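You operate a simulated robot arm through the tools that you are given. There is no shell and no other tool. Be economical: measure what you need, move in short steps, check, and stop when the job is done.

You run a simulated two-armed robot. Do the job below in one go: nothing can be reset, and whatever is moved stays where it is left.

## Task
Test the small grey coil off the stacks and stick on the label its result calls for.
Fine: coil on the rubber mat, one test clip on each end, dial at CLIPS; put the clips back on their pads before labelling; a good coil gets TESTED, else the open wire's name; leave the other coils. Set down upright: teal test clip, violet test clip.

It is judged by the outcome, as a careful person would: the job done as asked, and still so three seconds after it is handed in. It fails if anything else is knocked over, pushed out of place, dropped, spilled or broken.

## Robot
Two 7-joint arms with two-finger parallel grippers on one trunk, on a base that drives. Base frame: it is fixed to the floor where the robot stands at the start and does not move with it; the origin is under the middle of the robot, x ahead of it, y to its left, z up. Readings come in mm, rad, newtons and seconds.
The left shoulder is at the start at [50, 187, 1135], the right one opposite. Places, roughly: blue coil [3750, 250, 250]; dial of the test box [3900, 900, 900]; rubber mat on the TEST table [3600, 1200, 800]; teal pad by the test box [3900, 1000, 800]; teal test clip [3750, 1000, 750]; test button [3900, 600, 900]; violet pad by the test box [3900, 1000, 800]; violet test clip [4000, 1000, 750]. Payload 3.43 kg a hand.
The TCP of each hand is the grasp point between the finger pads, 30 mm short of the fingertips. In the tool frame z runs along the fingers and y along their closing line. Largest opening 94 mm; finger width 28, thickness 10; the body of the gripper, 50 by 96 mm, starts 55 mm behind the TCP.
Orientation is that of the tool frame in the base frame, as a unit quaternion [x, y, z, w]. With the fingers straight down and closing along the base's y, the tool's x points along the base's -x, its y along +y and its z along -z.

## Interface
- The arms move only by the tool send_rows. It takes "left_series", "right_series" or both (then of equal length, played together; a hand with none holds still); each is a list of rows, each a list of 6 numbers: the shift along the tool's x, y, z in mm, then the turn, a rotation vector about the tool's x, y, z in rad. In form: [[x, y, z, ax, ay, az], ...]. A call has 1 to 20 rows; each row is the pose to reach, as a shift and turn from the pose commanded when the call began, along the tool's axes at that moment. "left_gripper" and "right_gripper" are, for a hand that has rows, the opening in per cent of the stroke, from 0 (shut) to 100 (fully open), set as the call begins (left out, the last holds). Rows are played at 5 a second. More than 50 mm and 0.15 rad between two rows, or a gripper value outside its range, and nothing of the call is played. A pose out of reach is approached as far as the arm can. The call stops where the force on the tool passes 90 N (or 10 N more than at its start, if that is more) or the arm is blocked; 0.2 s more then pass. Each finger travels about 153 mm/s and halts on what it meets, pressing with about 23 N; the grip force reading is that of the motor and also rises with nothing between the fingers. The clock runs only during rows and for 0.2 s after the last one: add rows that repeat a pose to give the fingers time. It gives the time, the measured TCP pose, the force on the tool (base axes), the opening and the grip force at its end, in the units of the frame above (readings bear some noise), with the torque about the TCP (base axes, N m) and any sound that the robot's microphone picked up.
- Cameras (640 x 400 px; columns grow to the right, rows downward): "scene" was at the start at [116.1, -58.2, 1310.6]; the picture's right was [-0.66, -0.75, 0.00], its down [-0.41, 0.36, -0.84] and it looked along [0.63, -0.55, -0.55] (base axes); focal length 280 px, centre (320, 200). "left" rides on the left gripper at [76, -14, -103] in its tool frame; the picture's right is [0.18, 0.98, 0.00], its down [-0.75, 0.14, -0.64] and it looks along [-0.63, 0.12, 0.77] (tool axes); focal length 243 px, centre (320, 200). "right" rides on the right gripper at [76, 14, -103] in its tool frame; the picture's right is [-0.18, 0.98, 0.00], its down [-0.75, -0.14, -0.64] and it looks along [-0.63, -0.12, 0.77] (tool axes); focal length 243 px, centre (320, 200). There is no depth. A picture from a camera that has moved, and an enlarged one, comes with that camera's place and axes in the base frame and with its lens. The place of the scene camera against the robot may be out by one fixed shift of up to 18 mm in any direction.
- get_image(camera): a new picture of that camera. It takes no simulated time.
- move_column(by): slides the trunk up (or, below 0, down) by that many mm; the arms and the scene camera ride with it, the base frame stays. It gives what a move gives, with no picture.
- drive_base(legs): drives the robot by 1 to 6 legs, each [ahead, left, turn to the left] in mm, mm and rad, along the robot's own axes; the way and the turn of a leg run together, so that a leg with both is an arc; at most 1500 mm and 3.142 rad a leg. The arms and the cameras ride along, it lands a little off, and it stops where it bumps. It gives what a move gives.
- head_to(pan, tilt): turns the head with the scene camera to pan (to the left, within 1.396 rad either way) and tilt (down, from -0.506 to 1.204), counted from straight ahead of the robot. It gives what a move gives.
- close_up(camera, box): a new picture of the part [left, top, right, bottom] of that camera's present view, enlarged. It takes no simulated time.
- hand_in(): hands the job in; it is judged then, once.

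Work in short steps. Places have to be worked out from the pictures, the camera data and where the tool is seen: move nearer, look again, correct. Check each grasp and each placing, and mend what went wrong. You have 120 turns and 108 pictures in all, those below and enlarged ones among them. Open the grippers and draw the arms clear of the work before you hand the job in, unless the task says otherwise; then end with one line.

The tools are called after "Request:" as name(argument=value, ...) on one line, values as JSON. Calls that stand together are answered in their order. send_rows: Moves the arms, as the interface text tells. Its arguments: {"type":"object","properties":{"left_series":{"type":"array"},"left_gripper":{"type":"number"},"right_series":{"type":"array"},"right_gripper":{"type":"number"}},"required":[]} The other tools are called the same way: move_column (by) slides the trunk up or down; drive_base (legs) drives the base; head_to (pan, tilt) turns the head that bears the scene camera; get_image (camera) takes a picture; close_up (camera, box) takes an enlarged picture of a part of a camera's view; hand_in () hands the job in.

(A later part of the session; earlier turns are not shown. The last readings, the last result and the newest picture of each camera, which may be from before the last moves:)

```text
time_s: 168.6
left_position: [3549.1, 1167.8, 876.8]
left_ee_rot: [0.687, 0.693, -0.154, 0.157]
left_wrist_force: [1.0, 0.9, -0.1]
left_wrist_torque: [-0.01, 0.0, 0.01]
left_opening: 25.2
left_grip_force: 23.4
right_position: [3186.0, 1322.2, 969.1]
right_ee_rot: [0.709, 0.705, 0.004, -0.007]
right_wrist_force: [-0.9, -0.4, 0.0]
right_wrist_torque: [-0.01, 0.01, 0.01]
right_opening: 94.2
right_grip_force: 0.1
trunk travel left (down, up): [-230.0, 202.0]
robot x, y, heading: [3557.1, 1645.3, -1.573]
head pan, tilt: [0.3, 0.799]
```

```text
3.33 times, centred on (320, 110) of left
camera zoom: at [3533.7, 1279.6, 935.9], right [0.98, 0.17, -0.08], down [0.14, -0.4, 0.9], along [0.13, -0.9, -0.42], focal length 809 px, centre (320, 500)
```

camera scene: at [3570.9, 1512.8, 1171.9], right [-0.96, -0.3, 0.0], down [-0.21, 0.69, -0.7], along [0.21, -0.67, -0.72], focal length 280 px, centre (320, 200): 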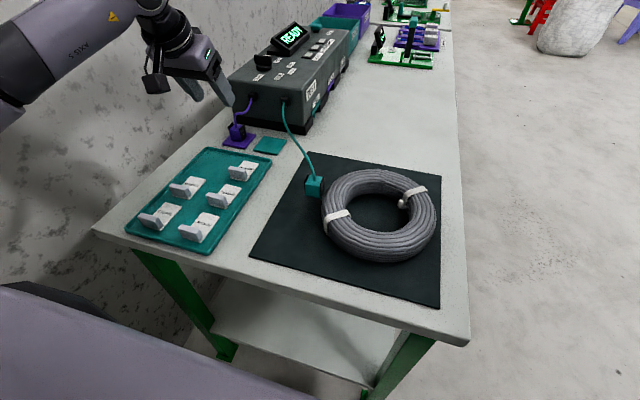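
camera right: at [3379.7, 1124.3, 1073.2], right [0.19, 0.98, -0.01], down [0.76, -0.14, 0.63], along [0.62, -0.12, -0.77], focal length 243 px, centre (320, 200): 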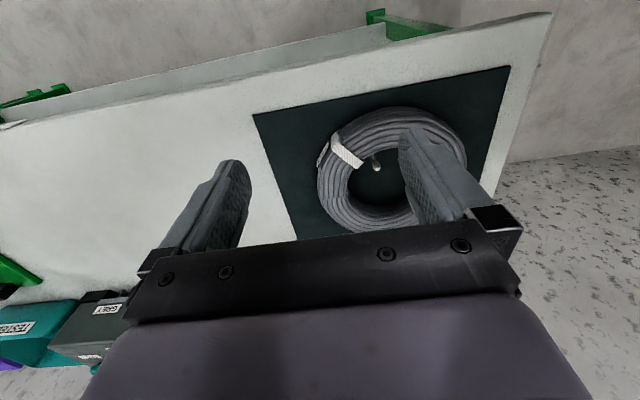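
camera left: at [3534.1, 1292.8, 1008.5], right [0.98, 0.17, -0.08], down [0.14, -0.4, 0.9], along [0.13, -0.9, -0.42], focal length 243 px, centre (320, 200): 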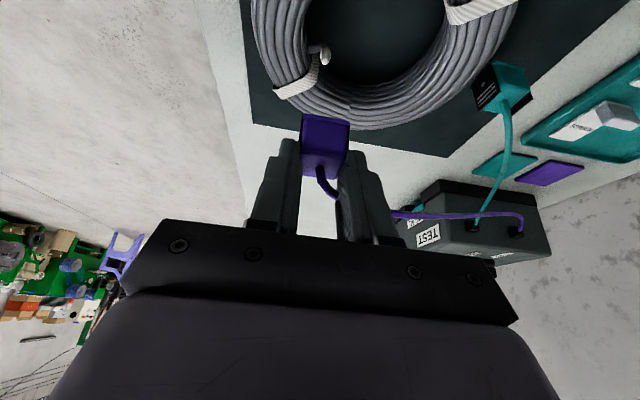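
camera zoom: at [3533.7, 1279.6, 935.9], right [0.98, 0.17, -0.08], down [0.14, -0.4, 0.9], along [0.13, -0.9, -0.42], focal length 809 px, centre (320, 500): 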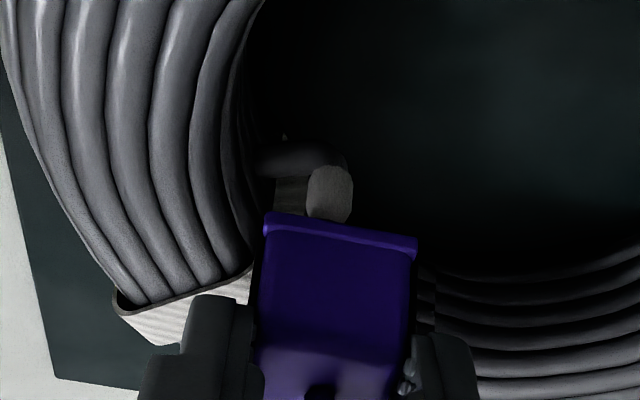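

Same picture as before the teal seating. Lower 14 mm, then check force.

Request:
send_rows(left_series=[[1.5, 0.5, 3.2, 0, 0, 0], [3, 1, 6.3, 0, 0, 0], [4.5, 1, 9.5, 0, 0, 0], [6, 1, 12.7, 0, 0, 0], [6, 1, 12.7, 0, 0, 0]])

Request:
send_rows(left_series=[[0.9, 0, 1.8, 0, 0, 0], [1.7, 0, 3.6, 0, 0, 0], [2.6, 0, 5.4, 0, 0, 0], [2.6, 0, 5.4, 0, 0, 0]])

```text
time_s: 169.8
left_position: [3550.2, 1165.6, 870.0]
left_ee_rot: [0.685, 0.693, -0.16, 0.159]
left_wrist_force: [1.4, -2.8, 35.0]
left_wrist_torque: [-0.31, 0.06, 0.03]
left_opening: 25.3
left_grip_force: 23.1
right_position: [3186.5, 1323.2, 969.8]
right_ee_rot: [0.709, 0.705, 0.004, -0.006]
right_wrist_force: [0.3, -0.6, -0.2]
right_wrist_torque: [-0.02, -0.04, -0.01]
right_opening: 93.9
right_grip_force: 0.1
trunk travel left (down, up): [-230.0, 202.0]
robot x, y, heading: [3553.4, 1646.7, -1.57]
head pan, tilt: [0.3, 0.799]
```

```text
time_s: 170.8
left_position: [3550.5, 1168.6, 859.7]
left_ee_rot: [0.687, 0.692, -0.156, 0.158]
left_wrist_force: [-0.9, -1.1, 25.0]
left_wrist_torque: [-0.18, 0.16, 0.02]
left_opening: 25.8
left_grip_force: 22.7
right_position: [3186.5, 1322.5, 969.0]
right_ee_rot: [0.709, 0.705, 0.004, -0.005]
right_wrist_force: [-1.2, 0.5, -0.7]
right_wrist_torque: [-0.03, -0.01, 0.02]
right_opening: 93.9
right_grip_force: 0.1
trunk travel left (down, up): [-230.0, 202.0]
robot x, y, heading: [3554.9, 1647.7, -1.571]
head pan, tilt: [0.3, 0.799]
```

It slipped on: same seated height as teal (859.7). Ease off, open, and look.

Request:
send_rows(left_series=[[-1.3, 0, -2.7, 0, 0, 0], [-1.3, 0, -2.7, 0, 0, 0], [-1.3, 0, -2.7, 0, 0, 0]])

Request:
close_up(camera="left", box=[224, 50, 416, 170])

```text
time_s: 171.6
left_position: [3551.7, 1168.9, 858.2]
left_ee_rot: [0.688, 0.692, -0.152, 0.156]
left_wrist_force: [-6.6, 0.7, 1.6]
left_wrist_torque: [0.0, 0.06, 0.01]
left_opening: 25.6
left_grip_force: 23.4
right_position: [3186.3, 1322.6, 967.5]
right_ee_rot: [0.709, 0.705, 0.003, -0.006]
right_wrist_force: [-0.5, 0.9, -0.3]
right_wrist_torque: [-0.02, -0.01, -0.02]
right_opening: 94.2
right_grip_force: 0.0
trunk travel left (down, up): [-230.0, 202.0]
robot x, y, heading: [3559.0, 1648.5, -1.566]
head pan, tilt: [0.3, 0.799]
```

```text
3.33 times, centred on (320, 110) of left
camera zoom: at [3536.9, 1281.8, 917.0], right [0.98, 0.17, -0.07], down [0.14, -0.41, 0.9], along [0.13, -0.9, -0.42], focal length 809 px, centre (320, 500)
```

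zoom: 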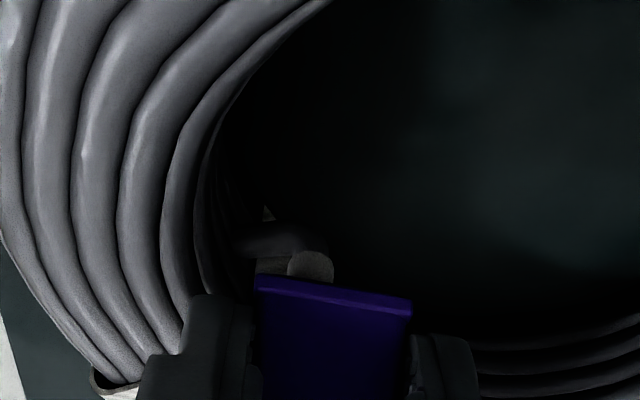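

The clip was pushed up in the fingers instead of seating: the contact point shows the terminal ~6 mm to +y and 3 mm to -x of the clip centre. I set the clip down on the free near mat corner to regrip it high, then retry with that correction.

Request:
send_rows(left_series=[[-13, 0, -27, 0, 0, 0], [-25.6, 0, -54.3, 0, 0, 0], [10, -20, -72, 0, 0, 0], [50, -42, -90, 0, 0, 0], [89, -64, -108, 0, 0, 0], [105, -64, -74, 0, 0, 0], [118, -64, -47, 0, 0, 0], [126, -64, -30.6, 0, 0, 0], [126, -64, -30.6, 0, 0, 0]])

Request:
send_rows(left_series=[[0.9, 0, 1.8, 0, 0, 0], [1.7, 0, 3.6, 0, 0, 0], [2.6, 0, 5.4, 0, 0, 0], [3.4, 0, 7.2, 0, 0, 0], [3.4, 0, 7.2, 0, 0, 0]])

Request:
close_up(camera="left", box=[200, 50, 456, 210])

```text
time_s: 173.6
left_position: [3486.6, 1293.6, 831.2]
left_ee_rot: [0.688, 0.692, -0.154, 0.156]
left_wrist_force: [0.0, -0.2, 0.3]
left_wrist_torque: [-0.01, 0.0, 0.01]
left_opening: 25.7
left_grip_force: 22.9
right_position: [3186.9, 1321.1, 969.7]
right_ee_rot: [0.709, 0.705, 0.004, -0.007]
right_wrist_force: [-0.4, 0.2, -0.7]
right_wrist_torque: [-0.01, -0.01, 0.03]
right_opening: 94.0
right_grip_force: 0.0
trunk travel left (down, up): [-230.0, 202.0]
robot x, y, heading: [3555.9, 1649.1, -1.569]
head pan, tilt: [0.3, 0.799]
```

```text
time_s: 174.8
left_position: [3487.0, 1294.4, 824.9]
left_ee_rot: [0.687, 0.692, -0.154, 0.157]
left_wrist_force: [-0.3, 0.2, 0.0]
left_wrist_torque: [0.03, 0.03, -0.02]
left_opening: 25.7
left_grip_force: 23.3
right_position: [3186.3, 1322.5, 968.3]
right_ee_rot: [0.71, 0.705, 0.004, -0.006]
right_wrist_force: [0.3, -0.9, -0.7]
right_wrist_torque: [-0.01, -0.02, 0.0]
right_opening: 94.2
right_grip_force: 0.0
trunk travel left (down, up): [-230.0, 202.0]
robot x, y, heading: [3555.4, 1647.1, -1.572]
head pan, tilt: [0.3, 0.799]
```

```text
2.50 times, centred on (328, 130) of left
camera zoom: at [3472.1, 1407.1, 883.8], right [0.98, 0.17, -0.08], down [0.14, -0.4, 0.9], along [0.13, -0.9, -0.42], focal length 606 px, centre (300, 375)
```

zoom: 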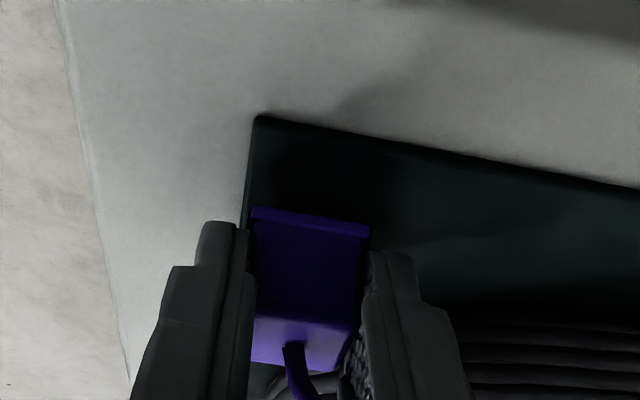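

Not yet touching; lower ~5 mm more.

Request:
send_rows(left_series=[[0.6, 1, 1.3, 0, 0, 0], [1.3, 2, 2.7, 0, 0, 0], [2.1, 3, 4.5, 0, 0, 0], [2.6, 3, 5.4, 0, 0, 0], [2.6, 3, 5.4, 0, 0, 0]])

```text
time_s: 176.0
left_position: [3490.0, 1293.6, 819.2]
left_ee_rot: [0.687, 0.692, -0.155, 0.158]
left_wrist_force: [0.8, 1.3, 8.3]
left_wrist_torque: [-0.17, 0.0, 0.01]
left_opening: 25.7
left_grip_force: 23.1
right_position: [3187.0, 1322.8, 969.5]
right_ee_rot: [0.71, 0.704, 0.003, -0.007]
right_wrist_force: [0.1, 0.3, 0.2]
right_wrist_torque: [0.0, 0.05, -0.03]
right_opening: 94.1
right_grip_force: 0.1
trunk travel left (down, up): [-230.0, 202.0]
robot x, y, heading: [3559.3, 1649.2, -1.573]
head pan, tilt: [0.3, 0.799]
```

Touching. Open, rise 16 mm, regrip high, lift.

Request:
send_rows(left_series=[[0, 0, 0, 0, 0, 0], [0, 0, 0, 0, 0, 0], [-3, 0, -7, 0, 0, 0], [-6.8, 0, -14.5, 0, 0, 0], [-6.8, 0, -14.5, 0, 0, 0]], left_gripper=45)

Request:
send_rows(left_series=[[0, 0, 0, 0, 0, 0], [0, 0, 0, 0, 0, 0], [0, 0, 0, 0, 0, 0]], left_gripper=0)

Request:
send_rows(left_series=[[-17, 0, -36, 0, 0, 0], [-34, 0, -72, 0, 0, 0], [-70, 22, -55, 0, 0, 0], [-105, 42, -38, 0, 0, 0], [-140, 57, -22, 0, 0, 0], [-140, 57, -22, 0, 0, 0]])

Request:
close_up(camera="left", box=[224, 30, 416, 150])

```text
time_s: 177.2
left_position: [3488.6, 1294.3, 835.5]
left_ee_rot: [0.687, 0.692, -0.154, 0.157]
left_wrist_force: [-0.8, 0.2, 0.5]
left_wrist_torque: [0.03, 0.0, 0.0]
left_opening: 42.1
left_grip_force: 0.0
right_position: [3186.8, 1322.7, 968.7]
right_ee_rot: [0.709, 0.705, 0.004, -0.007]
right_wrist_force: [0.3, -0.4, 0.3]
right_wrist_torque: [-0.03, -0.02, 0.02]
right_opening: 93.8
right_grip_force: 0.0
trunk travel left (down, up): [-230.0, 202.0]
robot x, y, heading: [3555.1, 1650.9, -1.575]
head pan, tilt: [0.3, 0.799]
```

```text
time_s: 178.0
left_position: [3487.6, 1293.4, 835.8]
left_ee_rot: [0.687, 0.693, -0.154, 0.158]
left_wrist_force: [-0.8, -0.2, 0.3]
left_wrist_torque: [-0.01, -0.01, -0.01]
left_opening: 25.7
left_grip_force: 23.2
right_position: [3185.5, 1322.3, 968.6]
right_ee_rot: [0.71, 0.704, 0.003, -0.006]
right_wrist_force: [0.1, 0.2, 0.8]
right_wrist_torque: [-0.04, 0.0, -0.01]
right_opening: 93.9
right_grip_force: 0.0
trunk travel left (down, up): [-230.0, 202.0]
robot x, y, heading: [3559.6, 1651.6, -1.567]
head pan, tilt: [0.3, 0.799]
```

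```text
time_s: 179.4
left_position: [3549.1, 1174.2, 916.2]
left_ee_rot: [0.687, 0.693, -0.153, 0.157]
left_wrist_force: [0.4, -0.2, -0.8]
left_wrist_torque: [-0.03, 0.01, -0.02]
left_opening: 25.5
left_grip_force: 23.0
right_position: [3187.3, 1321.6, 969.0]
right_ee_rot: [0.709, 0.705, 0.005, -0.007]
right_wrist_force: [0.5, 0.9, -0.4]
right_wrist_torque: [-0.04, -0.02, 0.01]
right_opening: 94.1
right_grip_force: 0.0
trunk travel left (down, up): [-230.0, 202.0]
robot x, y, heading: [3556.7, 1643.9, -1.573]
head pan, tilt: [0.3, 0.799]
```

```text
3.33 times, centred on (320, 90) of left
camera zoom: at [3534.0, 1286.3, 974.5], right [0.98, 0.17, -0.08], down [0.14, -0.4, 0.9], along [0.13, -0.9, -0.42], focal length 809 px, centre (320, 567)
```

zoom: 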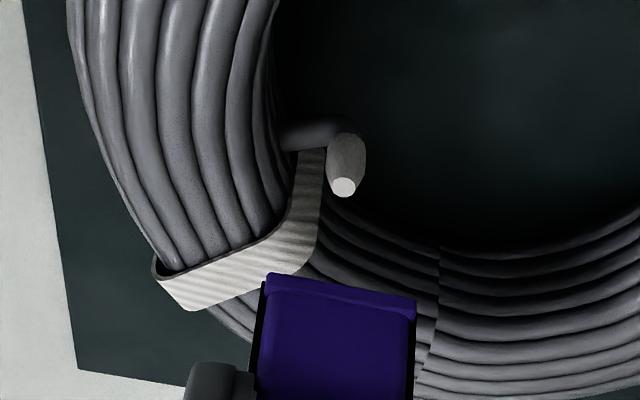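

Triangulating the two views: the inner tip is higher than assumed, about (3550,1162,826), so the present TCP (3549,1174) is right over it. Lower 35 mm straight, then 12 mm gently.

Request:
send_rows(left_series=[[5, 0.5, 10.6, 0, 0, 0], [10, 1, 21.2, 0, 0, 0], [14.9, 1, 31.7, 0, 0, 0], [14.9, 1, 31.7, 0, 0, 0]])

Request:
send_rows(left_series=[[1.7, 0, 3.6, 0, 0, 0], [3.4, 0, 7.2, 0, 0, 0], [5.1, 0, 10.8, 0, 0, 0], [5.1, 0, 10.8, 0, 0, 0]])

Request:
close_up(camera="left", box=[224, 50, 416, 170])

```text
time_s: 180.4
left_position: [3547.3, 1175.2, 880.1]
left_ee_rot: [0.687, 0.692, -0.154, 0.156]
left_wrist_force: [0.8, -0.2, -0.9]
left_wrist_torque: [-0.01, -0.01, -0.02]
left_opening: 25.2
left_grip_force: 23.5
right_position: [3187.2, 1321.5, 968.5]
right_ee_rot: [0.71, 0.705, 0.004, -0.007]
right_wrist_force: [0.0, -0.3, 0.0]
right_wrist_torque: [0.0, 0.02, 0.02]
right_opening: 94.0
right_grip_force: 0.1
trunk travel left (down, up): [-230.0, 202.0]
robot x, y, heading: [3560.9, 1647.2, -1.572]
head pan, tilt: [0.3, 0.799]
```

```text
time_s: 181.4
left_position: [3548.1, 1176.8, 869.1]
left_ee_rot: [0.687, 0.692, -0.154, 0.157]
left_wrist_force: [-0.4, -6.0, 1.1]
left_wrist_torque: [-0.29, -0.02, 0.0]
left_opening: 25.5
left_grip_force: 23.1
right_position: [3186.9, 1322.2, 968.5]
right_ee_rot: [0.71, 0.704, 0.005, -0.007]
right_wrist_force: [-0.1, 0.2, 0.5]
right_wrist_torque: [-0.03, 0.0, -0.01]
right_opening: 94.0
right_grip_force: 0.1
trunk travel left (down, up): [-230.0, 202.0]
robot x, y, heading: [3556.7, 1646.6, -1.57]
head pan, tilt: [0.3, 0.799]
```

```text
3.33 times, centred on (320, 110) of left
camera zoom: at [3533.8, 1290.3, 927.0], right [0.98, 0.18, -0.08], down [0.14, -0.4, 0.9], along [0.13, -0.9, -0.42], focal length 809 px, centre (320, 500)
```

zoom: 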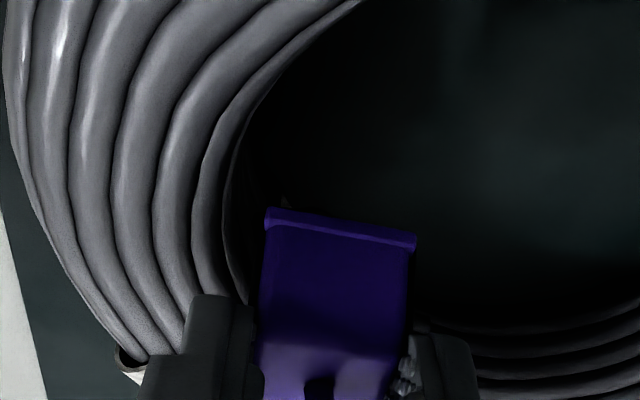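

Now it slides on (only a side force from the terminal inside the clip). Shift 2 mm to -y and lower until it bottoms.

Request:
send_rows(left_series=[[-1.8, 0, 0.9, 0, 0, 0], [-0.5, 0, 3.5, 0, 0, 0], [0.8, 0, 6.2, 0, 0, 0], [1.7, 0, 8, 0, 0, 0], [1.7, 0, 8, 0, 0, 0]])

```text
time_s: 182.6
left_position: [3547.9, 1175.8, 861.9]
left_ee_rot: [0.687, 0.692, -0.155, 0.157]
left_wrist_force: [0.0, 1.5, 11.8]
left_wrist_torque: [-0.05, -0.05, 0.05]
left_opening: 25.7
left_grip_force: 22.2
right_position: [3187.1, 1322.1, 969.7]
right_ee_rot: [0.709, 0.705, 0.003, -0.006]
right_wrist_force: [0.0, -0.1, -0.8]
right_wrist_torque: [-0.04, 0.01, -0.01]
right_opening: 93.9
right_grip_force: 0.1
trunk travel left (down, up): [-230.0, 202.0]
robot x, y, heading: [3554.5, 1649.9, -1.569]
head pan, tilt: [0.3, 0.799]
```

Bottomed at nearly the same height as teal. Ease off, open, retreat along the axis and to the left, then look.

Request:
send_rows(left_series=[[-0.5, 0, -1.2, 0, 0, 0], [-0.5, 0, -1.2, 0, 0, 0], [-0.5, 0, -1.2, 0, 0, 0], [-0.5, 0, -1.2, 0, 0, 0]], left_gripper=50)

Request:
send_rows(left_series=[[0, 0, -30, 0, 0, 0], [0, 0, -70, 0, 0, 0], [0, 0, -110, 0, 0, 0], [0, 0, -150, 0, 0, 0], [10, 45, -155, 0, 0, 0], [20, 90, -155, 0, 0, 0], [30, 135, -155, 0, 0, 0], [30, 180, -155, 0, 0, 0], [30, 220, -155, 0, 0, 0]])

Request:
close_up(camera="scene", box=[208, 20, 464, 280])

```text
time_s: 183.6
left_position: [3549.3, 1175.4, 861.7]
left_ee_rot: [0.688, 0.692, -0.153, 0.157]
left_wrist_force: [0.3, 0.8, 0.7]
left_wrist_torque: [0.01, 0.01, 0.02]
left_opening: 47.2
left_grip_force: 0.0
right_position: [3186.8, 1321.7, 968.1]
right_ee_rot: [0.71, 0.705, 0.004, -0.006]
right_wrist_force: [0.1, -0.1, 0.8]
right_wrist_torque: [0.03, 0.0, -0.01]
right_opening: 94.0
right_grip_force: 0.0
trunk travel left (down, up): [-230.0, 202.0]
robot x, y, heading: [3555.1, 1644.6, -1.572]
head pan, tilt: [0.3, 0.799]
```

```text
time_s: 185.6
left_position: [3768.9, 1269.9, 988.0]
left_ee_rot: [0.688, 0.692, -0.155, 0.157]
left_wrist_force: [0.7, -0.8, -0.3]
left_wrist_torque: [0.02, 0.02, -0.02]
left_opening: 47.1
left_grip_force: 0.1
right_position: [3188.0, 1322.1, 968.5]
right_ee_rot: [0.71, 0.704, 0.003, -0.006]
right_wrist_force: [-0.3, 0.0, -0.9]
right_wrist_torque: [-0.01, -0.01, 0.0]
right_opening: 94.2
right_grip_force: 0.2
trunk travel left (down, up): [-230.0, 202.0]
robot x, y, heading: [3555.9, 1651.0, -1.573]
head pan, tilt: [0.3, 0.799]
```

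```text
1.54 times, centred on (336, 150) of scene
camera zoom: at [3571.2, 1512.9, 1171.9], right [-0.96, -0.3, 0.0], down [-0.21, 0.68, -0.7], along [0.21, -0.67, -0.72], focal length 431 px, centre (295, 277)
```

zoom: 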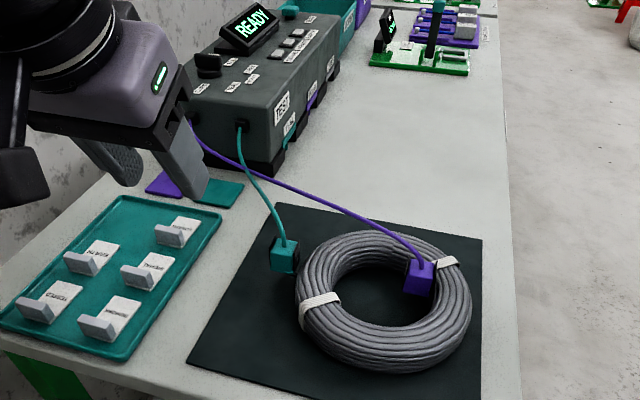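

Both clips sit upright on the coil's two ends. Now the box top: zoom to read the dial's pointer and the button.

Request:
close_up(camera="scene", box=[240, 15, 352, 85])

```text
5.71 times, centred on (296, 50) of scene
camera zoom: at [3571.2, 1512.9, 1171.9], right [-0.96, -0.3, 0.0], down [-0.21, 0.68, -0.7], along [0.21, -0.67, -0.72], focal length 1601 px, centre (457, 1057)
```

zoom: 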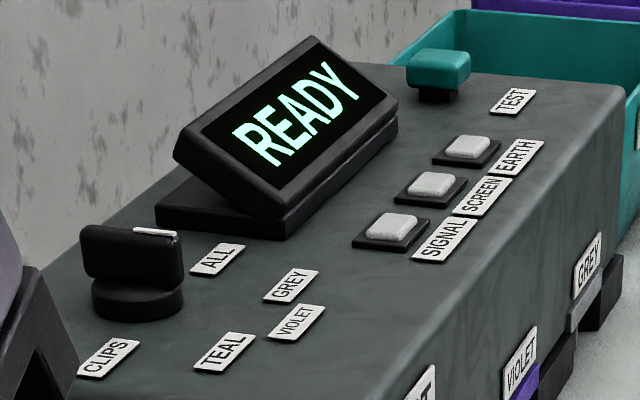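

Dial: labels fan out CLIPS→ALL around it, pointer now at VIOLET/GREY side; so the pointer's near end must be swung to +y (CLIPS at ~105°). Test button is at about (3865,613). I go round to the table front near y≈745, where the left hand can reach the dial and the right hand the button.

Request:
drive_base(legs=[[-260, 0, 0], [0, -500, 0], [0, 0, 1.571], [0, -1160, 0]])

Request:
move_column(by=60)

Request:
head_to(pan=0.1, tilt=0.45)

```text
time_s: 205.7
left_position: [3433.0, 969.7, 988.9]
left_ee_rot: [0.001, 0.976, 0.001, 0.22]
left_wrist_force: [0.5, 0.3, 0.5]
left_wrist_torque: [0.0, 0.02, -0.02]
left_opening: 46.8
left_grip_force: 0.1
right_position: [3375.9, 389.3, 969.2]
right_ee_rot: [0.008, 1.0, -0.001, -0.007]
right_wrist_force: [0.4, -0.6, 0.9]
right_wrist_torque: [0.05, 0.0, -0.02]
right_opening: 94.1
right_grip_force: 0.0
trunk travel left (down, up): [-230.0, 202.0]
robot x, y, heading: [3052.2, 758.7, -0.008]
head pan, tilt: [0.3, 0.799]
```

```text
time_s: 206.7
left_position: [3432.8, 970.4, 1048.4]
left_ee_rot: [0.001, 0.976, 0.001, 0.22]
left_wrist_force: [0.4, 0.0, 0.4]
left_wrist_torque: [0.0, -0.02, 0.03]
left_opening: 46.8
left_grip_force: 0.0
right_position: [3376.4, 390.1, 1029.1]
right_ee_rot: [0.008, 1.0, -0.002, -0.008]
right_wrist_force: [0.0, 0.0, -0.4]
right_wrist_torque: [-0.01, -0.02, 0.02]
right_opening: 94.2
right_grip_force: 0.0
trunk travel left (down, up): [-290.0, 142.0]
robot x, y, heading: [3052.8, 760.2, -0.01]
head pan, tilt: [0.3, 0.799]
```

```text
time_s: 207.5
left_position: [3433.7, 971.5, 1049.1]
left_ee_rot: [0.001, 0.976, 0.001, 0.219]
left_wrist_force: [0.3, -0.2, -0.7]
left_wrist_torque: [-0.01, 0.02, 0.01]
left_opening: 47.0
left_grip_force: 0.1
right_position: [3376.0, 390.3, 1027.7]
right_ee_rot: [0.008, 1.0, -0.001, -0.007]
right_wrist_force: [-0.6, -0.7, -0.1]
right_wrist_torque: [-0.01, 0.0, -0.01]
right_opening: 94.2
right_grip_force: 0.0
trunk travel left (down, up): [-290.0, 142.0]
robot x, y, heading: [3053.2, 763.9, -0.01]
head pan, tilt: [0.099, 0.45]
```

At the front. Drive 85 mm ahead, then bring the left hand (closed) to a hover in front of the dial with ~0.9 rad tilt.

Request:
drive_base(legs=[[80, 0, 0.008]])

Request:
send_rows(left_series=[[-26, -14, 17, 0, -0.051, 0], [-53, -28, 34, 0, -0.102, 0], [-80, -42, 52, 0, -0.153, 0], [-106, -56, 69, 0, -0.204, 0], [-132, -70, 86, 0, -0.256, 0], [-159, -84, 103, 0, -0.307, 0], [-186, -98, 121, 0, -0.358, 0], [-212, -112, 138, 0, -0.409, 0], [-239, -125, 155, 0, -0.46, 0], [-239, -125, 155, 0, -0.46, 0]], left_gripper=0)

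Request:
close_up(camera="scene", box=[160, 100, 480, 300])

```text
time_s: 208.6
left_position: [3510.8, 971.9, 1049.5]
left_ee_rot: [-0.003, 0.975, 0.003, 0.221]
left_wrist_force: [-0.5, -0.1, -0.6]
left_wrist_torque: [-0.01, 0.03, 0.0]
left_opening: 47.2
left_grip_force: 0.1
right_position: [3454.7, 390.4, 1028.2]
right_ee_rot: [0.005, 1.0, -0.001, -0.007]
right_wrist_force: [-0.8, 0.5, -0.2]
right_wrist_torque: [0.0, -0.01, -0.02]
right_opening: 93.9
right_grip_force: 0.1
trunk travel left (down, up): [-290.0, 142.0]
robot x, y, heading: [3133.1, 763.5, -0.003]
head pan, tilt: [0.099, 0.45]
```

```text
time_s: 210.8
left_position: [3794.3, 849.4, 1014.8]
left_ee_rot: [-0.002, 0.899, 0.003, 0.438]
left_wrist_force: [0.1, -0.1, -0.2]
left_wrist_torque: [0.02, 0.03, -0.02]
left_opening: 0.0
left_grip_force: 23.2
right_position: [3455.0, 391.1, 1030.0]
right_ee_rot: [0.005, 1.0, -0.002, -0.007]
right_wrist_force: [0.0, -0.2, 0.1]
right_wrist_torque: [0.02, 0.01, 0.0]
right_opening: 94.1
right_grip_force: 0.1
trunk travel left (down, up): [-290.0, 142.0]
robot x, y, heading: [3130.2, 760.7, -0.009]
head pan, tilt: [0.099, 0.45]
```

```text
2.00 times, centred on (320, 200) of scene
camera zoom: at [3271.2, 770.9, 1262.3], right [0.1, -1.0, 0.0], down [-0.43, -0.04, -0.9], along [0.9, 0.09, -0.44], focal length 560 px, centre (320, 200)
```

zoom: 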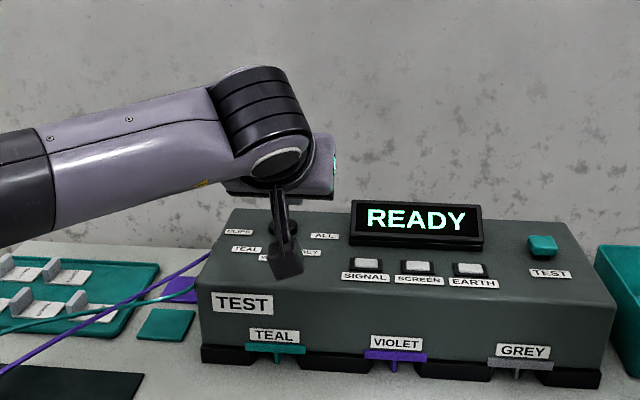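

Within reach (3794,849,1015), tilt 0.9. Take the left wrist view to locate the dial.

Request:
get_image(camera="left")

```text
12 pictures are left
camera left: at [3667.3, 834.5, 1016.8], right [-0.12, 0.98, -0.14], down [-0.04, 0.14, 0.99], along [0.99, 0.12, 0.02], focal length 243 px, centre (320, 200)
```

left: 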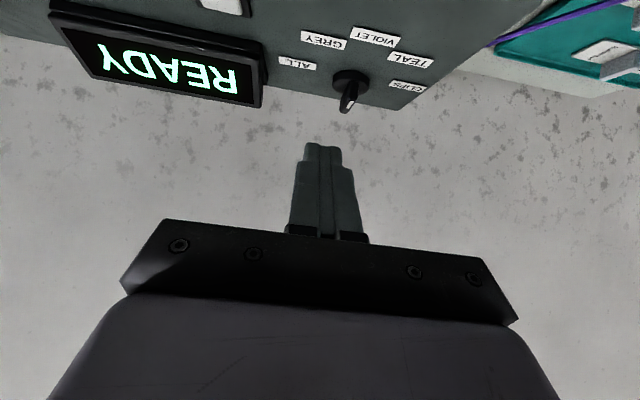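

Dial centre ≈(3903,876), labels at 103° (CLIPS) to 254° (ALL), pointer facing me (VIOLET). I lower the closed fingers on the -y side of the pointer's near end.

Request:
send_rows(left_series=[[-7, 1, 40, 0, 0, 0], [-13, 2, 81, 0, 0, 0], [0, 2, 92, 0, 0, 0], [8, 2, 98, 0, 0, 0], [14, 2, 102, 0, 0, 0], [14, 2, 102, 0, 0, 0]])

Request:
close_up(camera="left", box=[240, 40, 448, 170])

```text
time_s: 212.2
left_position: [3864.4, 849.5, 940.0]
left_ee_rot: [-0.001, 0.9, 0.002, 0.436]
left_wrist_force: [0.7, 0.3, -0.5]
left_wrist_torque: [0.01, 0.01, 0.04]
left_opening: 0.0
left_grip_force: 23.3
right_position: [3454.2, 390.6, 1029.7]
right_ee_rot: [0.006, 1.0, -0.001, -0.007]
right_wrist_force: [-0.2, -0.9, 0.6]
right_wrist_torque: [0.02, -0.02, -0.03]
right_opening: 94.0
right_grip_force: 0.1
trunk travel left (down, up): [-290.0, 142.0]
robot x, y, heading: [3131.3, 760.6, 0.001]
head pan, tilt: [0.099, 0.45]
```

```text
3.08 times, centred on (344, 105) of left
camera zoom: at [3737.4, 834.5, 941.9], right [-0.12, 0.98, -0.14], down [-0.04, 0.14, 0.99], along [0.99, 0.12, 0.02], focal length 746 px, centre (246, 492)
```

zoom: 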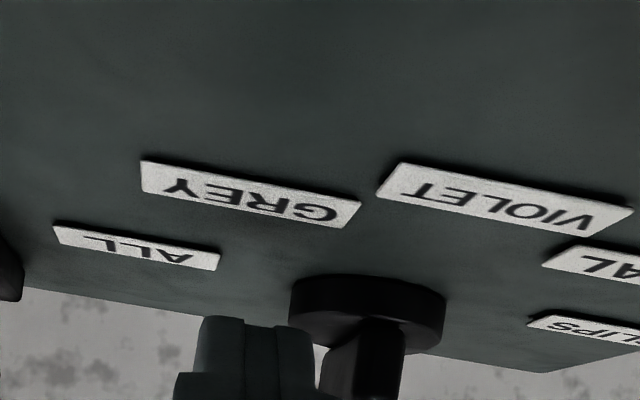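

The fingers sit just left of the pointer bar. Now sweep to +y along the arc, turning the dial to CLIPS.

Request:
send_rows(left_series=[[0, 6.5, 0, 0, 0, 0], [0, 12.5, 0, 0, 0, 0], [0, 18.5, 0, 0, 0, 0], [-1.6, 23.5, 2, 0, 0, 0], [-3.5, 27.5, 4.4, 0, 0, 0], [-5.3, 30.5, 6.8, 0, 0, 0], [-7.2, 32.5, 9.1, 0, 0, 0], [-7.2, 32.5, 9.1, 0, 0, 0]])

Request:
close_up(camera="left", box=[240, 40, 448, 170])

```text
time_s: 214.0
left_position: [3870.5, 877.6, 940.7]
left_ee_rot: [0.001, 0.898, 0.002, 0.439]
left_wrist_force: [-9.9, -7.1, -3.2]
left_wrist_torque: [0.3, -0.57, 0.45]
left_opening: 0.2
left_grip_force: 23.2
right_position: [3450.7, 390.9, 1030.7]
right_ee_rot: [0.004, 1.0, -0.002, -0.004]
right_wrist_force: [-1.0, 0.7, 0.8]
right_wrist_torque: [-0.06, -0.06, 0.0]
right_opening: 94.0
right_grip_force: 0.0
trunk travel left (down, up): [-290.0, 142.0]
robot x, y, heading: [3132.1, 758.2, -0.006]
head pan, tilt: [0.099, 0.45]
```

```text
3.08 times, centred on (344, 105) of left
camera zoom: at [3742.9, 864.1, 943.4], right [-0.11, 0.98, -0.14], down [-0.04, 0.14, 0.99], along [0.99, 0.12, 0.03], focal length 746 px, centre (246, 492)
```

zoom: 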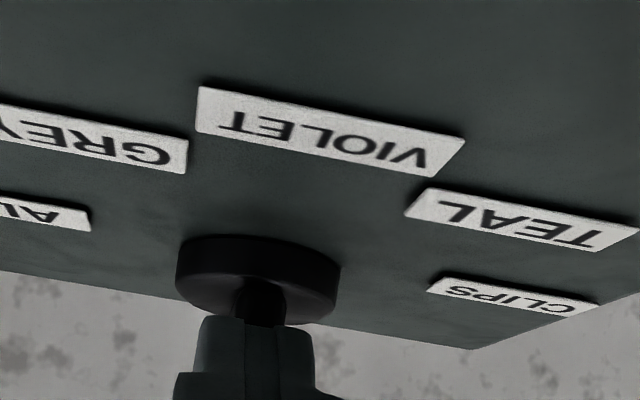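

Resistance now; the fingers hide the bar. Back off 30 mm and look at the pointer.

Request:
send_rows(left_series=[[8, 0, -10, 0, 0, 0], [18, -10, -24, 0, 0, 0], [5, -30, -44, 0, 0, 0], [5, -30, -44, 0, 0, 0]])

Request:
close_up(camera="left", box=[240, 40, 448, 170])

```text
time_s: 215.0
left_position: [3836.4, 850.4, 962.5]
left_ee_rot: [-0.002, 0.9, 0.003, 0.437]
left_wrist_force: [0.0, 0.1, -0.3]
left_wrist_torque: [0.0, -0.03, 0.0]
left_opening: 0.2
left_grip_force: 23.2
right_position: [3455.5, 390.7, 1028.2]
right_ee_rot: [0.006, 1.0, -0.002, -0.007]
right_wrist_force: [1.0, -0.7, 0.0]
right_wrist_torque: [0.03, 0.04, 0.03]
right_opening: 94.1
right_grip_force: 0.1
trunk travel left (down, up): [-290.0, 142.0]
robot x, y, heading: [3129.3, 762.7, -0.004]
head pan, tilt: [0.099, 0.45]
```

```text
3.08 times, centred on (344, 105) of left
camera zoom: at [3708.8, 835.6, 966.4], right [-0.12, 0.98, -0.14], down [-0.04, 0.14, 0.99], along [0.99, 0.12, 0.02], focal length 746 px, centre (246, 492)
```

zoom: 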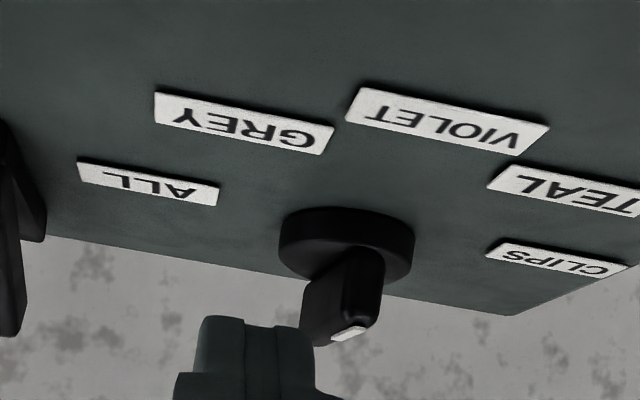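

The dial went partway (about TEAL), and triangulation now gives its centre at (3912,877), 9 mm farther than assumed. I sweep again on the corrected arc, pushing on to CLIPS.

Request:
send_rows(left_series=[[0, 7, 20, 0, 0, 0], [1.4, 13.6, 41.2, 0, 0, 0], [-1.7, 20.6, 45.1, 0, 0, 0], [-3.5, 26.6, 47.5, 0, 0, 0], [-6.6, 30.6, 51.4, 0, 0, 0], [-9.7, 33.6, 55.4, 0, 0, 0], [-11.6, 35.6, 57.7, 0, 0, 0], [-14, 37.6, 60.9, 0, 0, 0], [-14, 37.6, 60.9, 0, 0, 0]])

Request:
send_rows(left_series=[[14, -10, -18, 0, 0, 0], [14, -30, -40, 0, 0, 0], [5, -45, -70, 0, 0, 0], [-5, -45, -100, 0, 0, 0], [-5, -45, -100, 0, 0, 0]])

Request:
close_up(camera="scene", box=[256, 190, 352, 250])

```text
time_s: 216.8
left_position: [3879.9, 884.0, 935.4]
left_ee_rot: [0.001, 0.903, -0.002, 0.43]
left_wrist_force: [-49.6, 3.3, 19.6]
left_wrist_torque: [0.15, -0.03, 0.59]
left_opening: 0.0
left_grip_force: 22.7
right_position: [3448.0, 391.4, 1031.5]
right_ee_rot: [0.005, 1.0, -0.002, -0.003]
right_wrist_force: [0.1, 0.3, 0.5]
right_wrist_torque: [0.0, 0.01, 0.01]
right_opening: 94.2
right_grip_force: 0.1
trunk travel left (down, up): [-290.0, 142.0]
robot x, y, heading: [3127.5, 761.7, 0.0]
head pan, tilt: [0.099, 0.45]
stopped in row 8 (left hand): the force on the tool passed its limit at 95 N (the readings are from after the stop); the commanded pose is now the measured one
```

```text
time_s: 218.0
left_position: [3814.4, 837.3, 994.9]
left_ee_rot: [0.0, 0.904, 0.001, 0.428]
left_wrist_force: [-0.4, 0.1, -0.6]
left_wrist_torque: [0.02, 0.01, 0.01]
left_opening: 0.0
left_grip_force: 23.0
right_position: [3454.0, 391.9, 1028.5]
right_ee_rot: [0.004, 1.0, -0.002, -0.008]
right_wrist_force: [0.3, 1.0, -0.7]
right_wrist_torque: [-0.01, -0.01, 0.01]
right_opening: 93.9
right_grip_force: 0.1
trunk travel left (down, up): [-290.0, 142.0]
robot x, y, heading: [3128.6, 760.5, -0.003]
head pan, tilt: [0.099, 0.45]
```

```text
6.67 times, centred on (304, 220) of scene
camera zoom: at [3270.2, 771.0, 1262.3], right [0.1, -1.0, 0.0], down [-0.43, -0.04, -0.9], along [0.9, 0.09, -0.44], focal length 1868 px, centre (427, 67)
```

zoom: 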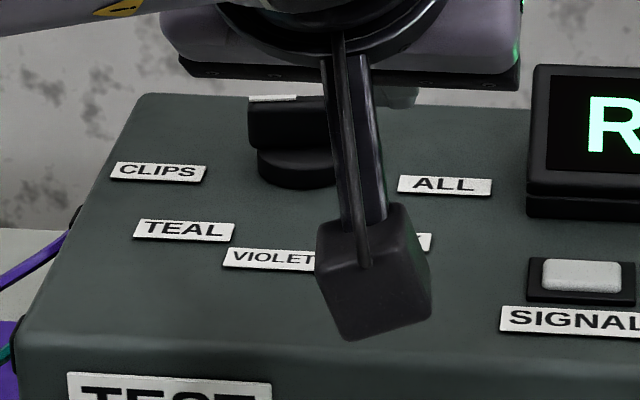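

The dial's white mark now points at CLIPS. Next, the right hand (closed, tilted 0.9 rad) goes to a hover in front of the TEST button, estimated (3878,566,~920).

Request:
send_rows(right_series=[[-35, 17, 0, 0, -0.09, 0], [-70, 35, 0, 0, -0.18, 0], [-105, 52, 0, 0, -0.27, 0], [-140, 70, 0, 0, -0.36, 0], [-175, 87, 0, 0, -0.45, 0], [-210, 105, 0, 0, -0.54, 0], [-245, 122, 0, 0, -0.63, 0], [-280, 140, 0, 0, -0.72, 0], [-315, 157, 4, 0, -0.81, 0], [-346, 174, 8, 0, -0.9, 0], [-346, 174, 8, 0, -0.9, 0]], right_gripper=0)

Request:
close_up(camera="right", box=[192, 20, 448, 180])

```text
time_s: 220.4
left_position: [3813.6, 836.1, 996.2]
left_ee_rot: [0.001, 0.904, 0.0, 0.428]
left_wrist_force: [0.2, 0.2, -0.3]
left_wrist_torque: [0.01, 0.03, 0.0]
left_opening: 0.0
left_grip_force: 22.8
right_position: [3782.8, 547.1, 1019.6]
right_ee_rot: [0.004, 0.903, -0.003, 0.429]
right_wrist_force: [0.2, 0.9, -0.4]
right_wrist_torque: [0.0, 0.0, 0.02]
right_opening: 0.1
right_grip_force: 22.8
right hand out of reach, approached as far as the arm can: row 10, 11
trunk travel left (down, up): [-290.0, 142.0]
robot x, y, heading: [3129.8, 764.0, -0.004]
head pan, tilt: [0.099, 0.45]
```

```text
2.50 times, centred on (320, 100) of right
camera zoom: at [3654.2, 562.3, 1024.8], right [0.13, 0.98, 0.14], down [-0.02, -0.14, 0.99], along [0.99, -0.13, 0.0], focal length 606 px, centre (320, 450)
```

zoom: 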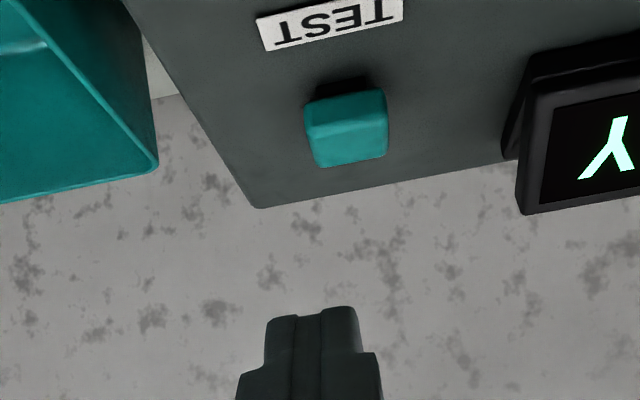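

The button is at about (3872,560), top ~920. Move to hover above it (lower, where reach is better) and read the pose.

Request:
send_rows(right_series=[[-4, 4, 28, 0, 0, 0], [-8, 9, 57, 0, 0, 0], [-12, 13, 85.5, 0, 0, 0], [-12, 13, 85.5, 0, 0, 0]])

```text
time_s: 221.4
left_position: [3814.2, 836.1, 995.1]
left_ee_rot: [0.002, 0.904, 0.0, 0.428]
left_wrist_force: [-0.4, 0.3, 0.2]
left_wrist_torque: [-0.02, 0.0, 0.01]
left_opening: 0.0
left_grip_force: 23.3
right_position: [3798.3, 519.2, 989.5]
right_ee_rot: [0.003, 0.904, -0.004, 0.428]
right_wrist_force: [0.0, -0.9, -0.5]
right_wrist_torque: [0.0, 0.0, -0.03]
right_opening: 0.0
right_grip_force: 22.8
right hand out of reach, approached as far as the arm can: row 1, 2, 3, 4
trunk travel left (down, up): [-290.0, 142.0]
robot x, y, heading: [3128.5, 762.0, -0.005]
head pan, tilt: [0.099, 0.45]
```

The right arm falls short here, while the left reached 3880 easily. I retract the right hand and shift the base 315 mm right so the left hand can press the button.

Request:
send_rows(right_series=[[21, 0, -35, 0, 0, 0], [42, 0, -70, 0, 0, 0], [62, 0, -105, 0, 0, 0], [83, 0, -140, 0, 0, 0], [103, 0, -174, 0, 0, 0], [125, 0, -209, 0, 0, 0]])

Request:
drive_base(legs=[[0, -315, 0]])

```text
time_s: 222.8
left_position: [3814.0, 836.4, 997.5]
left_ee_rot: [0.002, 0.904, 0.0, 0.428]
left_wrist_force: [-0.7, -0.8, 0.1]
left_wrist_torque: [-0.03, 0.04, -0.02]
left_opening: 0.0
left_grip_force: 23.0
right_position: [3557.1, 519.3, 1022.6]
right_ee_rot: [0.004, 0.903, -0.004, 0.429]
right_wrist_force: [0.5, -0.2, -0.3]
right_wrist_torque: [0.01, 0.0, -0.04]
right_opening: 0.0
right_grip_force: 23.0
trunk travel left (down, up): [-290.0, 142.0]
robot x, y, heading: [3131.0, 763.5, -0.003]
head pan, tilt: [0.099, 0.45]
```

```text
time_s: 226.2
left_position: [3813.3, 516.6, 996.5]
left_ee_rot: [0.001, 0.904, -0.001, 0.427]
left_wrist_force: [0.6, -0.9, 0.3]
left_wrist_torque: [0.0, 0.0, 0.01]
left_opening: 0.1
left_grip_force: 23.0
right_position: [3556.8, 200.6, 1022.8]
right_ee_rot: [0.004, 0.904, -0.005, 0.428]
right_wrist_force: [0.2, 0.1, -0.3]
right_wrist_torque: [0.0, 0.0, -0.03]
right_opening: 0.0
right_grip_force: 22.8
trunk travel left (down, up): [-290.0, 142.0]
robot x, y, heading: [3130.0, 439.6, -0.002]
head pan, tilt: [0.099, 0.45]
```

Left hand hover then press down on the button in small steps.

Request:
send_rows(left_series=[[-10, 22, 20, 0, 0, 0], [-18.8, 44.4, 41, 0, 0, 0], [-7, 44.4, 50.5, 0, 0, 0], [4.4, 44.4, 60, 0, 0, 0], [6.7, 44.4, 61.9, 0, 0, 0], [9, 44.4, 63.8, 0, 0, 0], [11.3, 44.4, 65.7, 0, 0, 0], [13.6, 44.4, 67.6, 0, 0, 0], [13.6, 44.4, 67.6, 0, 0, 0]])

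```text
time_s: 228.2
left_position: [3857.3, 559.8, 942.1]
left_ee_rot: [0.002, 0.904, 0.0, 0.428]
left_wrist_force: [-0.3, 0.1, 1.0]
left_wrist_torque: [0.0, -0.03, -0.05]
left_opening: 0.0
left_grip_force: 22.7
right_position: [3556.3, 199.7, 1022.2]
right_ee_rot: [0.004, 0.904, -0.004, 0.428]
right_wrist_force: [-0.2, -0.5, -0.6]
right_wrist_torque: [-0.03, -0.02, 0.05]
right_opening: 0.0
right_grip_force: 22.9
trunk travel left (down, up): [-290.0, 142.0]
robot x, y, heading: [3127.2, 439.6, -0.003]
head pan, tilt: [0.099, 0.45]
```

No contact yet; continue down up to 14 mm in 2–3 mm steps.

Request:
send_rows(left_series=[[2.3, 0, 1.9, 0, 0, 0], [4.6, 0, 3.8, 0, 0, 0], [7, 0, 5.7, 0, 0, 0], [9.3, 0, 7.6, 0, 0, 0], [9.3, 0, 7.6, 0, 0, 0]])

```text
time_s: 229.3
left_position: [3858.4, 561.3, 936.9]
left_ee_rot: [0.002, 0.902, -0.001, 0.432]
left_wrist_force: [4.7, -0.5, 22.4]
left_wrist_torque: [-0.04, -0.45, -0.06]
left_opening: 0.0
left_grip_force: 22.9
right_position: [3555.0, 199.3, 1024.4]
right_ee_rot: [0.004, 0.903, -0.004, 0.43]
right_wrist_force: [0.0, 0.2, -0.3]
right_wrist_torque: [-0.01, 0.02, 0.04]
right_opening: 0.1
right_grip_force: 23.0
trunk travel left (down, up): [-290.0, 142.0]
robot x, y, heading: [3127.8, 440.2, -0.003]
head pan, tilt: [0.099, 0.45]
heard: click
```

A click and 22 N: the button is pressed. Lift off and read the screen.

Request:
send_rows(left_series=[[-15, 0, -12, 0, 0, 0], [-45, 0, -38, 0, 0, 0], [-45, 0, -75, 0, 0, 0], [-45, 0, -75, 0, 0, 0]])

Request:
head_to(pan=0.6, tilt=0.45)

Request:
get_image(camera="scene")

```text
time_s: 230.3
left_position: [3826.4, 561.6, 1010.6]
left_ee_rot: [0.001, 0.905, 0.0, 0.426]
left_wrist_force: [-0.6, -0.4, 0.1]
left_wrist_torque: [-0.01, 0.05, 0.02]
left_opening: 0.0
left_grip_force: 23.4
right_position: [3556.2, 199.0, 1022.0]
right_ee_rot: [0.004, 0.903, -0.004, 0.429]
right_wrist_force: [-0.2, -0.1, 0.6]
right_wrist_torque: [-0.02, -0.02, -0.01]
right_opening: 0.0
right_grip_force: 23.1
trunk travel left (down, up): [-290.0, 142.0]
robot x, y, heading: [3132.4, 442.1, -0.004]
head pan, tilt: [0.099, 0.45]
```

```text
time_s: 231.3
left_position: [3826.6, 562.2, 1010.5]
left_ee_rot: [0.001, 0.904, 0.0, 0.427]
left_wrist_force: [-0.1, -0.2, -0.4]
left_wrist_torque: [0.03, -0.02, 0.02]
left_opening: 0.1
left_grip_force: 23.0
right_position: [3556.6, 199.4, 1023.0]
right_ee_rot: [0.004, 0.904, -0.005, 0.428]
right_wrist_force: [-0.6, 0.5, 0.1]
right_wrist_torque: [0.0, -0.04, 0.02]
right_opening: 0.0
right_grip_force: 22.4
trunk travel left (down, up): [-290.0, 142.0]
robot x, y, heading: [3128.3, 443.7, -0.005]
head pan, tilt: [0.6, 0.45]
```

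```text
6 pictures are left
camera scene: at [3253.6, 493.8, 1262.3], right [0.56, -0.83, 0.0], down [-0.36, -0.24, -0.9], along [0.75, 0.5, -0.44], focal length 280 px, centre (320, 200)
```

scene: 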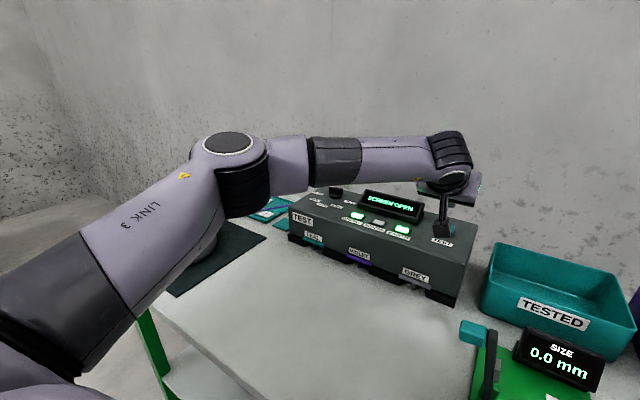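

Result: "SCREEN OPEN" (SIGNAL and EARTH lamps lit, SCREEN dark) → label SCREEN. I retract the left hand and go back round to the table's left end to return the clips.

Request:
send_rows(left_series=[[21.6, 12, -34, 0, 0.0556, 0], [43, 24, -68, 0, 0.111, 0], [65, 36, -102, 0, 0.167, 0], [86, 47, -136, 0, 0.2225, 0], [108, 59, -170, 0, 0.278, 0], [130, 71, -204, 0, 0.334, 0], [151, 83, -238, 0, 0.389, 0], [173, 95, -272, 0, 0.445, 0], [173, 95, -272, 0, 0.445, 0]])

Request:
drive_base(legs=[[-60, 0, 0.004], [0, 1460, 0], [0, 0, -1.571], [0, 485, 0]])

Request:
move_column(by=-60)

```text
time_s: 233.3
left_position: [3502.7, 657.2, 1050.4]
left_ee_rot: [0.002, 0.977, 0.001, 0.215]
left_wrist_force: [0.6, 0.6, 0.2]
left_wrist_torque: [-0.02, 0.04, 0.04]
left_opening: 0.0
left_grip_force: 22.9
right_position: [3556.4, 199.2, 1023.4]
right_ee_rot: [0.004, 0.903, -0.004, 0.429]
right_wrist_force: [0.3, -0.4, -0.3]
right_wrist_torque: [-0.01, 0.0, 0.01]
right_opening: 0.0
right_grip_force: 23.3
trunk travel left (down, up): [-290.0, 142.0]
robot x, y, heading: [3130.3, 440.0, -0.007]
head pan, tilt: [0.6, 0.45]
```

```text
time_s: 254.8
left_position: [3786.0, 1500.0, 1052.1]
left_ee_rot: [0.693, 0.687, -0.155, 0.154]
left_wrist_force: [-0.2, -0.9, 0.6]
left_wrist_torque: [0.02, 0.03, 0.0]
left_opening: 0.0
left_grip_force: 22.9
right_position: [3328.2, 1448.2, 1022.8]
right_ee_rot: [0.644, 0.634, -0.306, 0.298]
right_wrist_force: [-0.5, -0.1, 0.5]
right_wrist_torque: [0.04, 0.02, 0.04]
right_opening: 0.0
right_grip_force: 22.9
trunk travel left (down, up): [-290.0, 142.0]
robot x, y, heading: [3574.2, 1883.0, -1.585]
head pan, tilt: [0.6, 0.45]
```

```text
time_s: 255.8
left_position: [3784.8, 1499.6, 992.1]
left_ee_rot: [0.693, 0.687, -0.154, 0.153]
left_wrist_force: [0.3, -0.2, -0.1]
left_wrist_torque: [-0.02, 0.01, 0.0]
left_opening: 0.2
left_grip_force: 23.2
right_position: [3328.4, 1448.5, 963.2]
right_ee_rot: [0.643, 0.635, -0.307, 0.299]
right_wrist_force: [0.8, -0.6, -1.1]
right_wrist_torque: [-0.04, 0.03, 0.0]
right_opening: 0.0
right_grip_force: 22.9
trunk travel left (down, up): [-230.0, 202.0]
robot x, y, heading: [3573.2, 1873.7, -1.581]
head pan, tilt: [0.6, 0.45]
```

Close in to the table end again (heading corrected).

Request:
drive_base(legs=[[0, -15, 0.011], [225, 0, 0]])

Request:
head_to(pan=0.3, tilt=0.8)

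```text
time_s: 257.9
left_position: [3779.3, 1278.8, 991.6]
left_ee_rot: [0.686, 0.695, -0.153, 0.155]
left_wrist_force: [-0.3, -0.2, -0.1]
left_wrist_torque: [-0.03, -0.03, 0.01]
left_opening: 0.0
left_grip_force: 23.6
right_position: [3323.7, 1220.6, 962.1]
right_ee_rot: [0.637, 0.641, -0.303, 0.302]
right_wrist_force: [-0.6, 0.2, -0.1]
right_wrist_torque: [-0.04, 0.0, 0.01]
right_opening: 0.0
right_grip_force: 22.9
trunk travel left (down, up): [-230.0, 202.0]
robot x, y, heading: [3557.8, 1651.4, -1.557]
head pan, tilt: [0.6, 0.45]
```

```text
time_s: 258.8
left_position: [3778.6, 1280.0, 990.2]
left_ee_rot: [0.686, 0.695, -0.153, 0.154]
left_wrist_force: [0.2, 0.7, -0.6]
left_wrist_torque: [0.05, 0.01, 0.01]
left_opening: 0.0
left_grip_force: 22.7
right_position: [3323.0, 1220.2, 963.7]
right_ee_rot: [0.638, 0.64, -0.304, 0.302]
right_wrist_force: [-0.4, -0.1, 0.2]
right_wrist_torque: [0.01, -0.01, -0.04]
right_opening: 0.0
right_grip_force: 23.2
trunk travel left (down, up): [-230.0, 202.0]
robot x, y, heading: [3560.5, 1653.1, -1.559]
head pan, tilt: [0.3, 0.799]
```

Bring the left hand to hover along the approach axis of the violet clip (its release pose is known), gripper half open, and check once with the wrist camera.

Request:
send_rows(left_series=[[-6, -38.5, 5, 0, 0, 0], [-12, -77, 10, 0, 0, 0], [-18, -115, 15, 0, 0, 0], [-24, -154, 20, 0, 0, 0], [-30, -192, 35, 0, 0, 0], [-36, -231, 60, 0, 0, 0], [-36, -231, 100, 0, 0, 0], [-36, -231, 120, 0, 0, 0], [-36, -231, 120, 0, 0, 0]], left_gripper=55)

Request:
close_up(camera="left", box=[200, 60, 456, 220])

```text
time_s: 260.8
left_position: [3546.5, 1196.8, 898.3]
left_ee_rot: [0.686, 0.694, -0.152, 0.155]
left_wrist_force: [-0.4, 0.5, -0.1]
left_wrist_torque: [-0.02, 0.01, 0.0]
left_opening: 51.6
left_grip_force: 0.1
right_position: [3324.0, 1220.7, 963.5]
right_ee_rot: [0.637, 0.641, -0.303, 0.302]
right_wrist_force: [0.5, 0.4, -0.3]
right_wrist_torque: [0.0, -0.01, -0.01]
right_opening: 0.0
right_grip_force: 23.2
trunk travel left (down, up): [-230.0, 202.0]
robot x, y, heading: [3559.6, 1652.0, -1.564]
head pan, tilt: [0.3, 0.799]
```

```text
2.50 times, centred on (328, 140) of left
camera zoom: at [3530.6, 1308.5, 958.2], right [0.98, 0.18, -0.08], down [0.15, -0.41, 0.9], along [0.13, -0.9, -0.43], focal length 606 px, centre (300, 350)
```

zoom: 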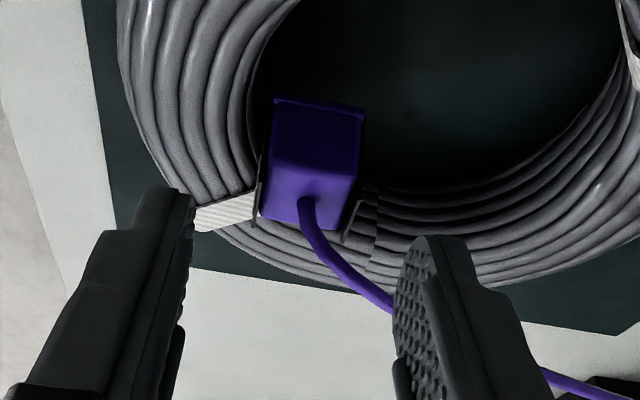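

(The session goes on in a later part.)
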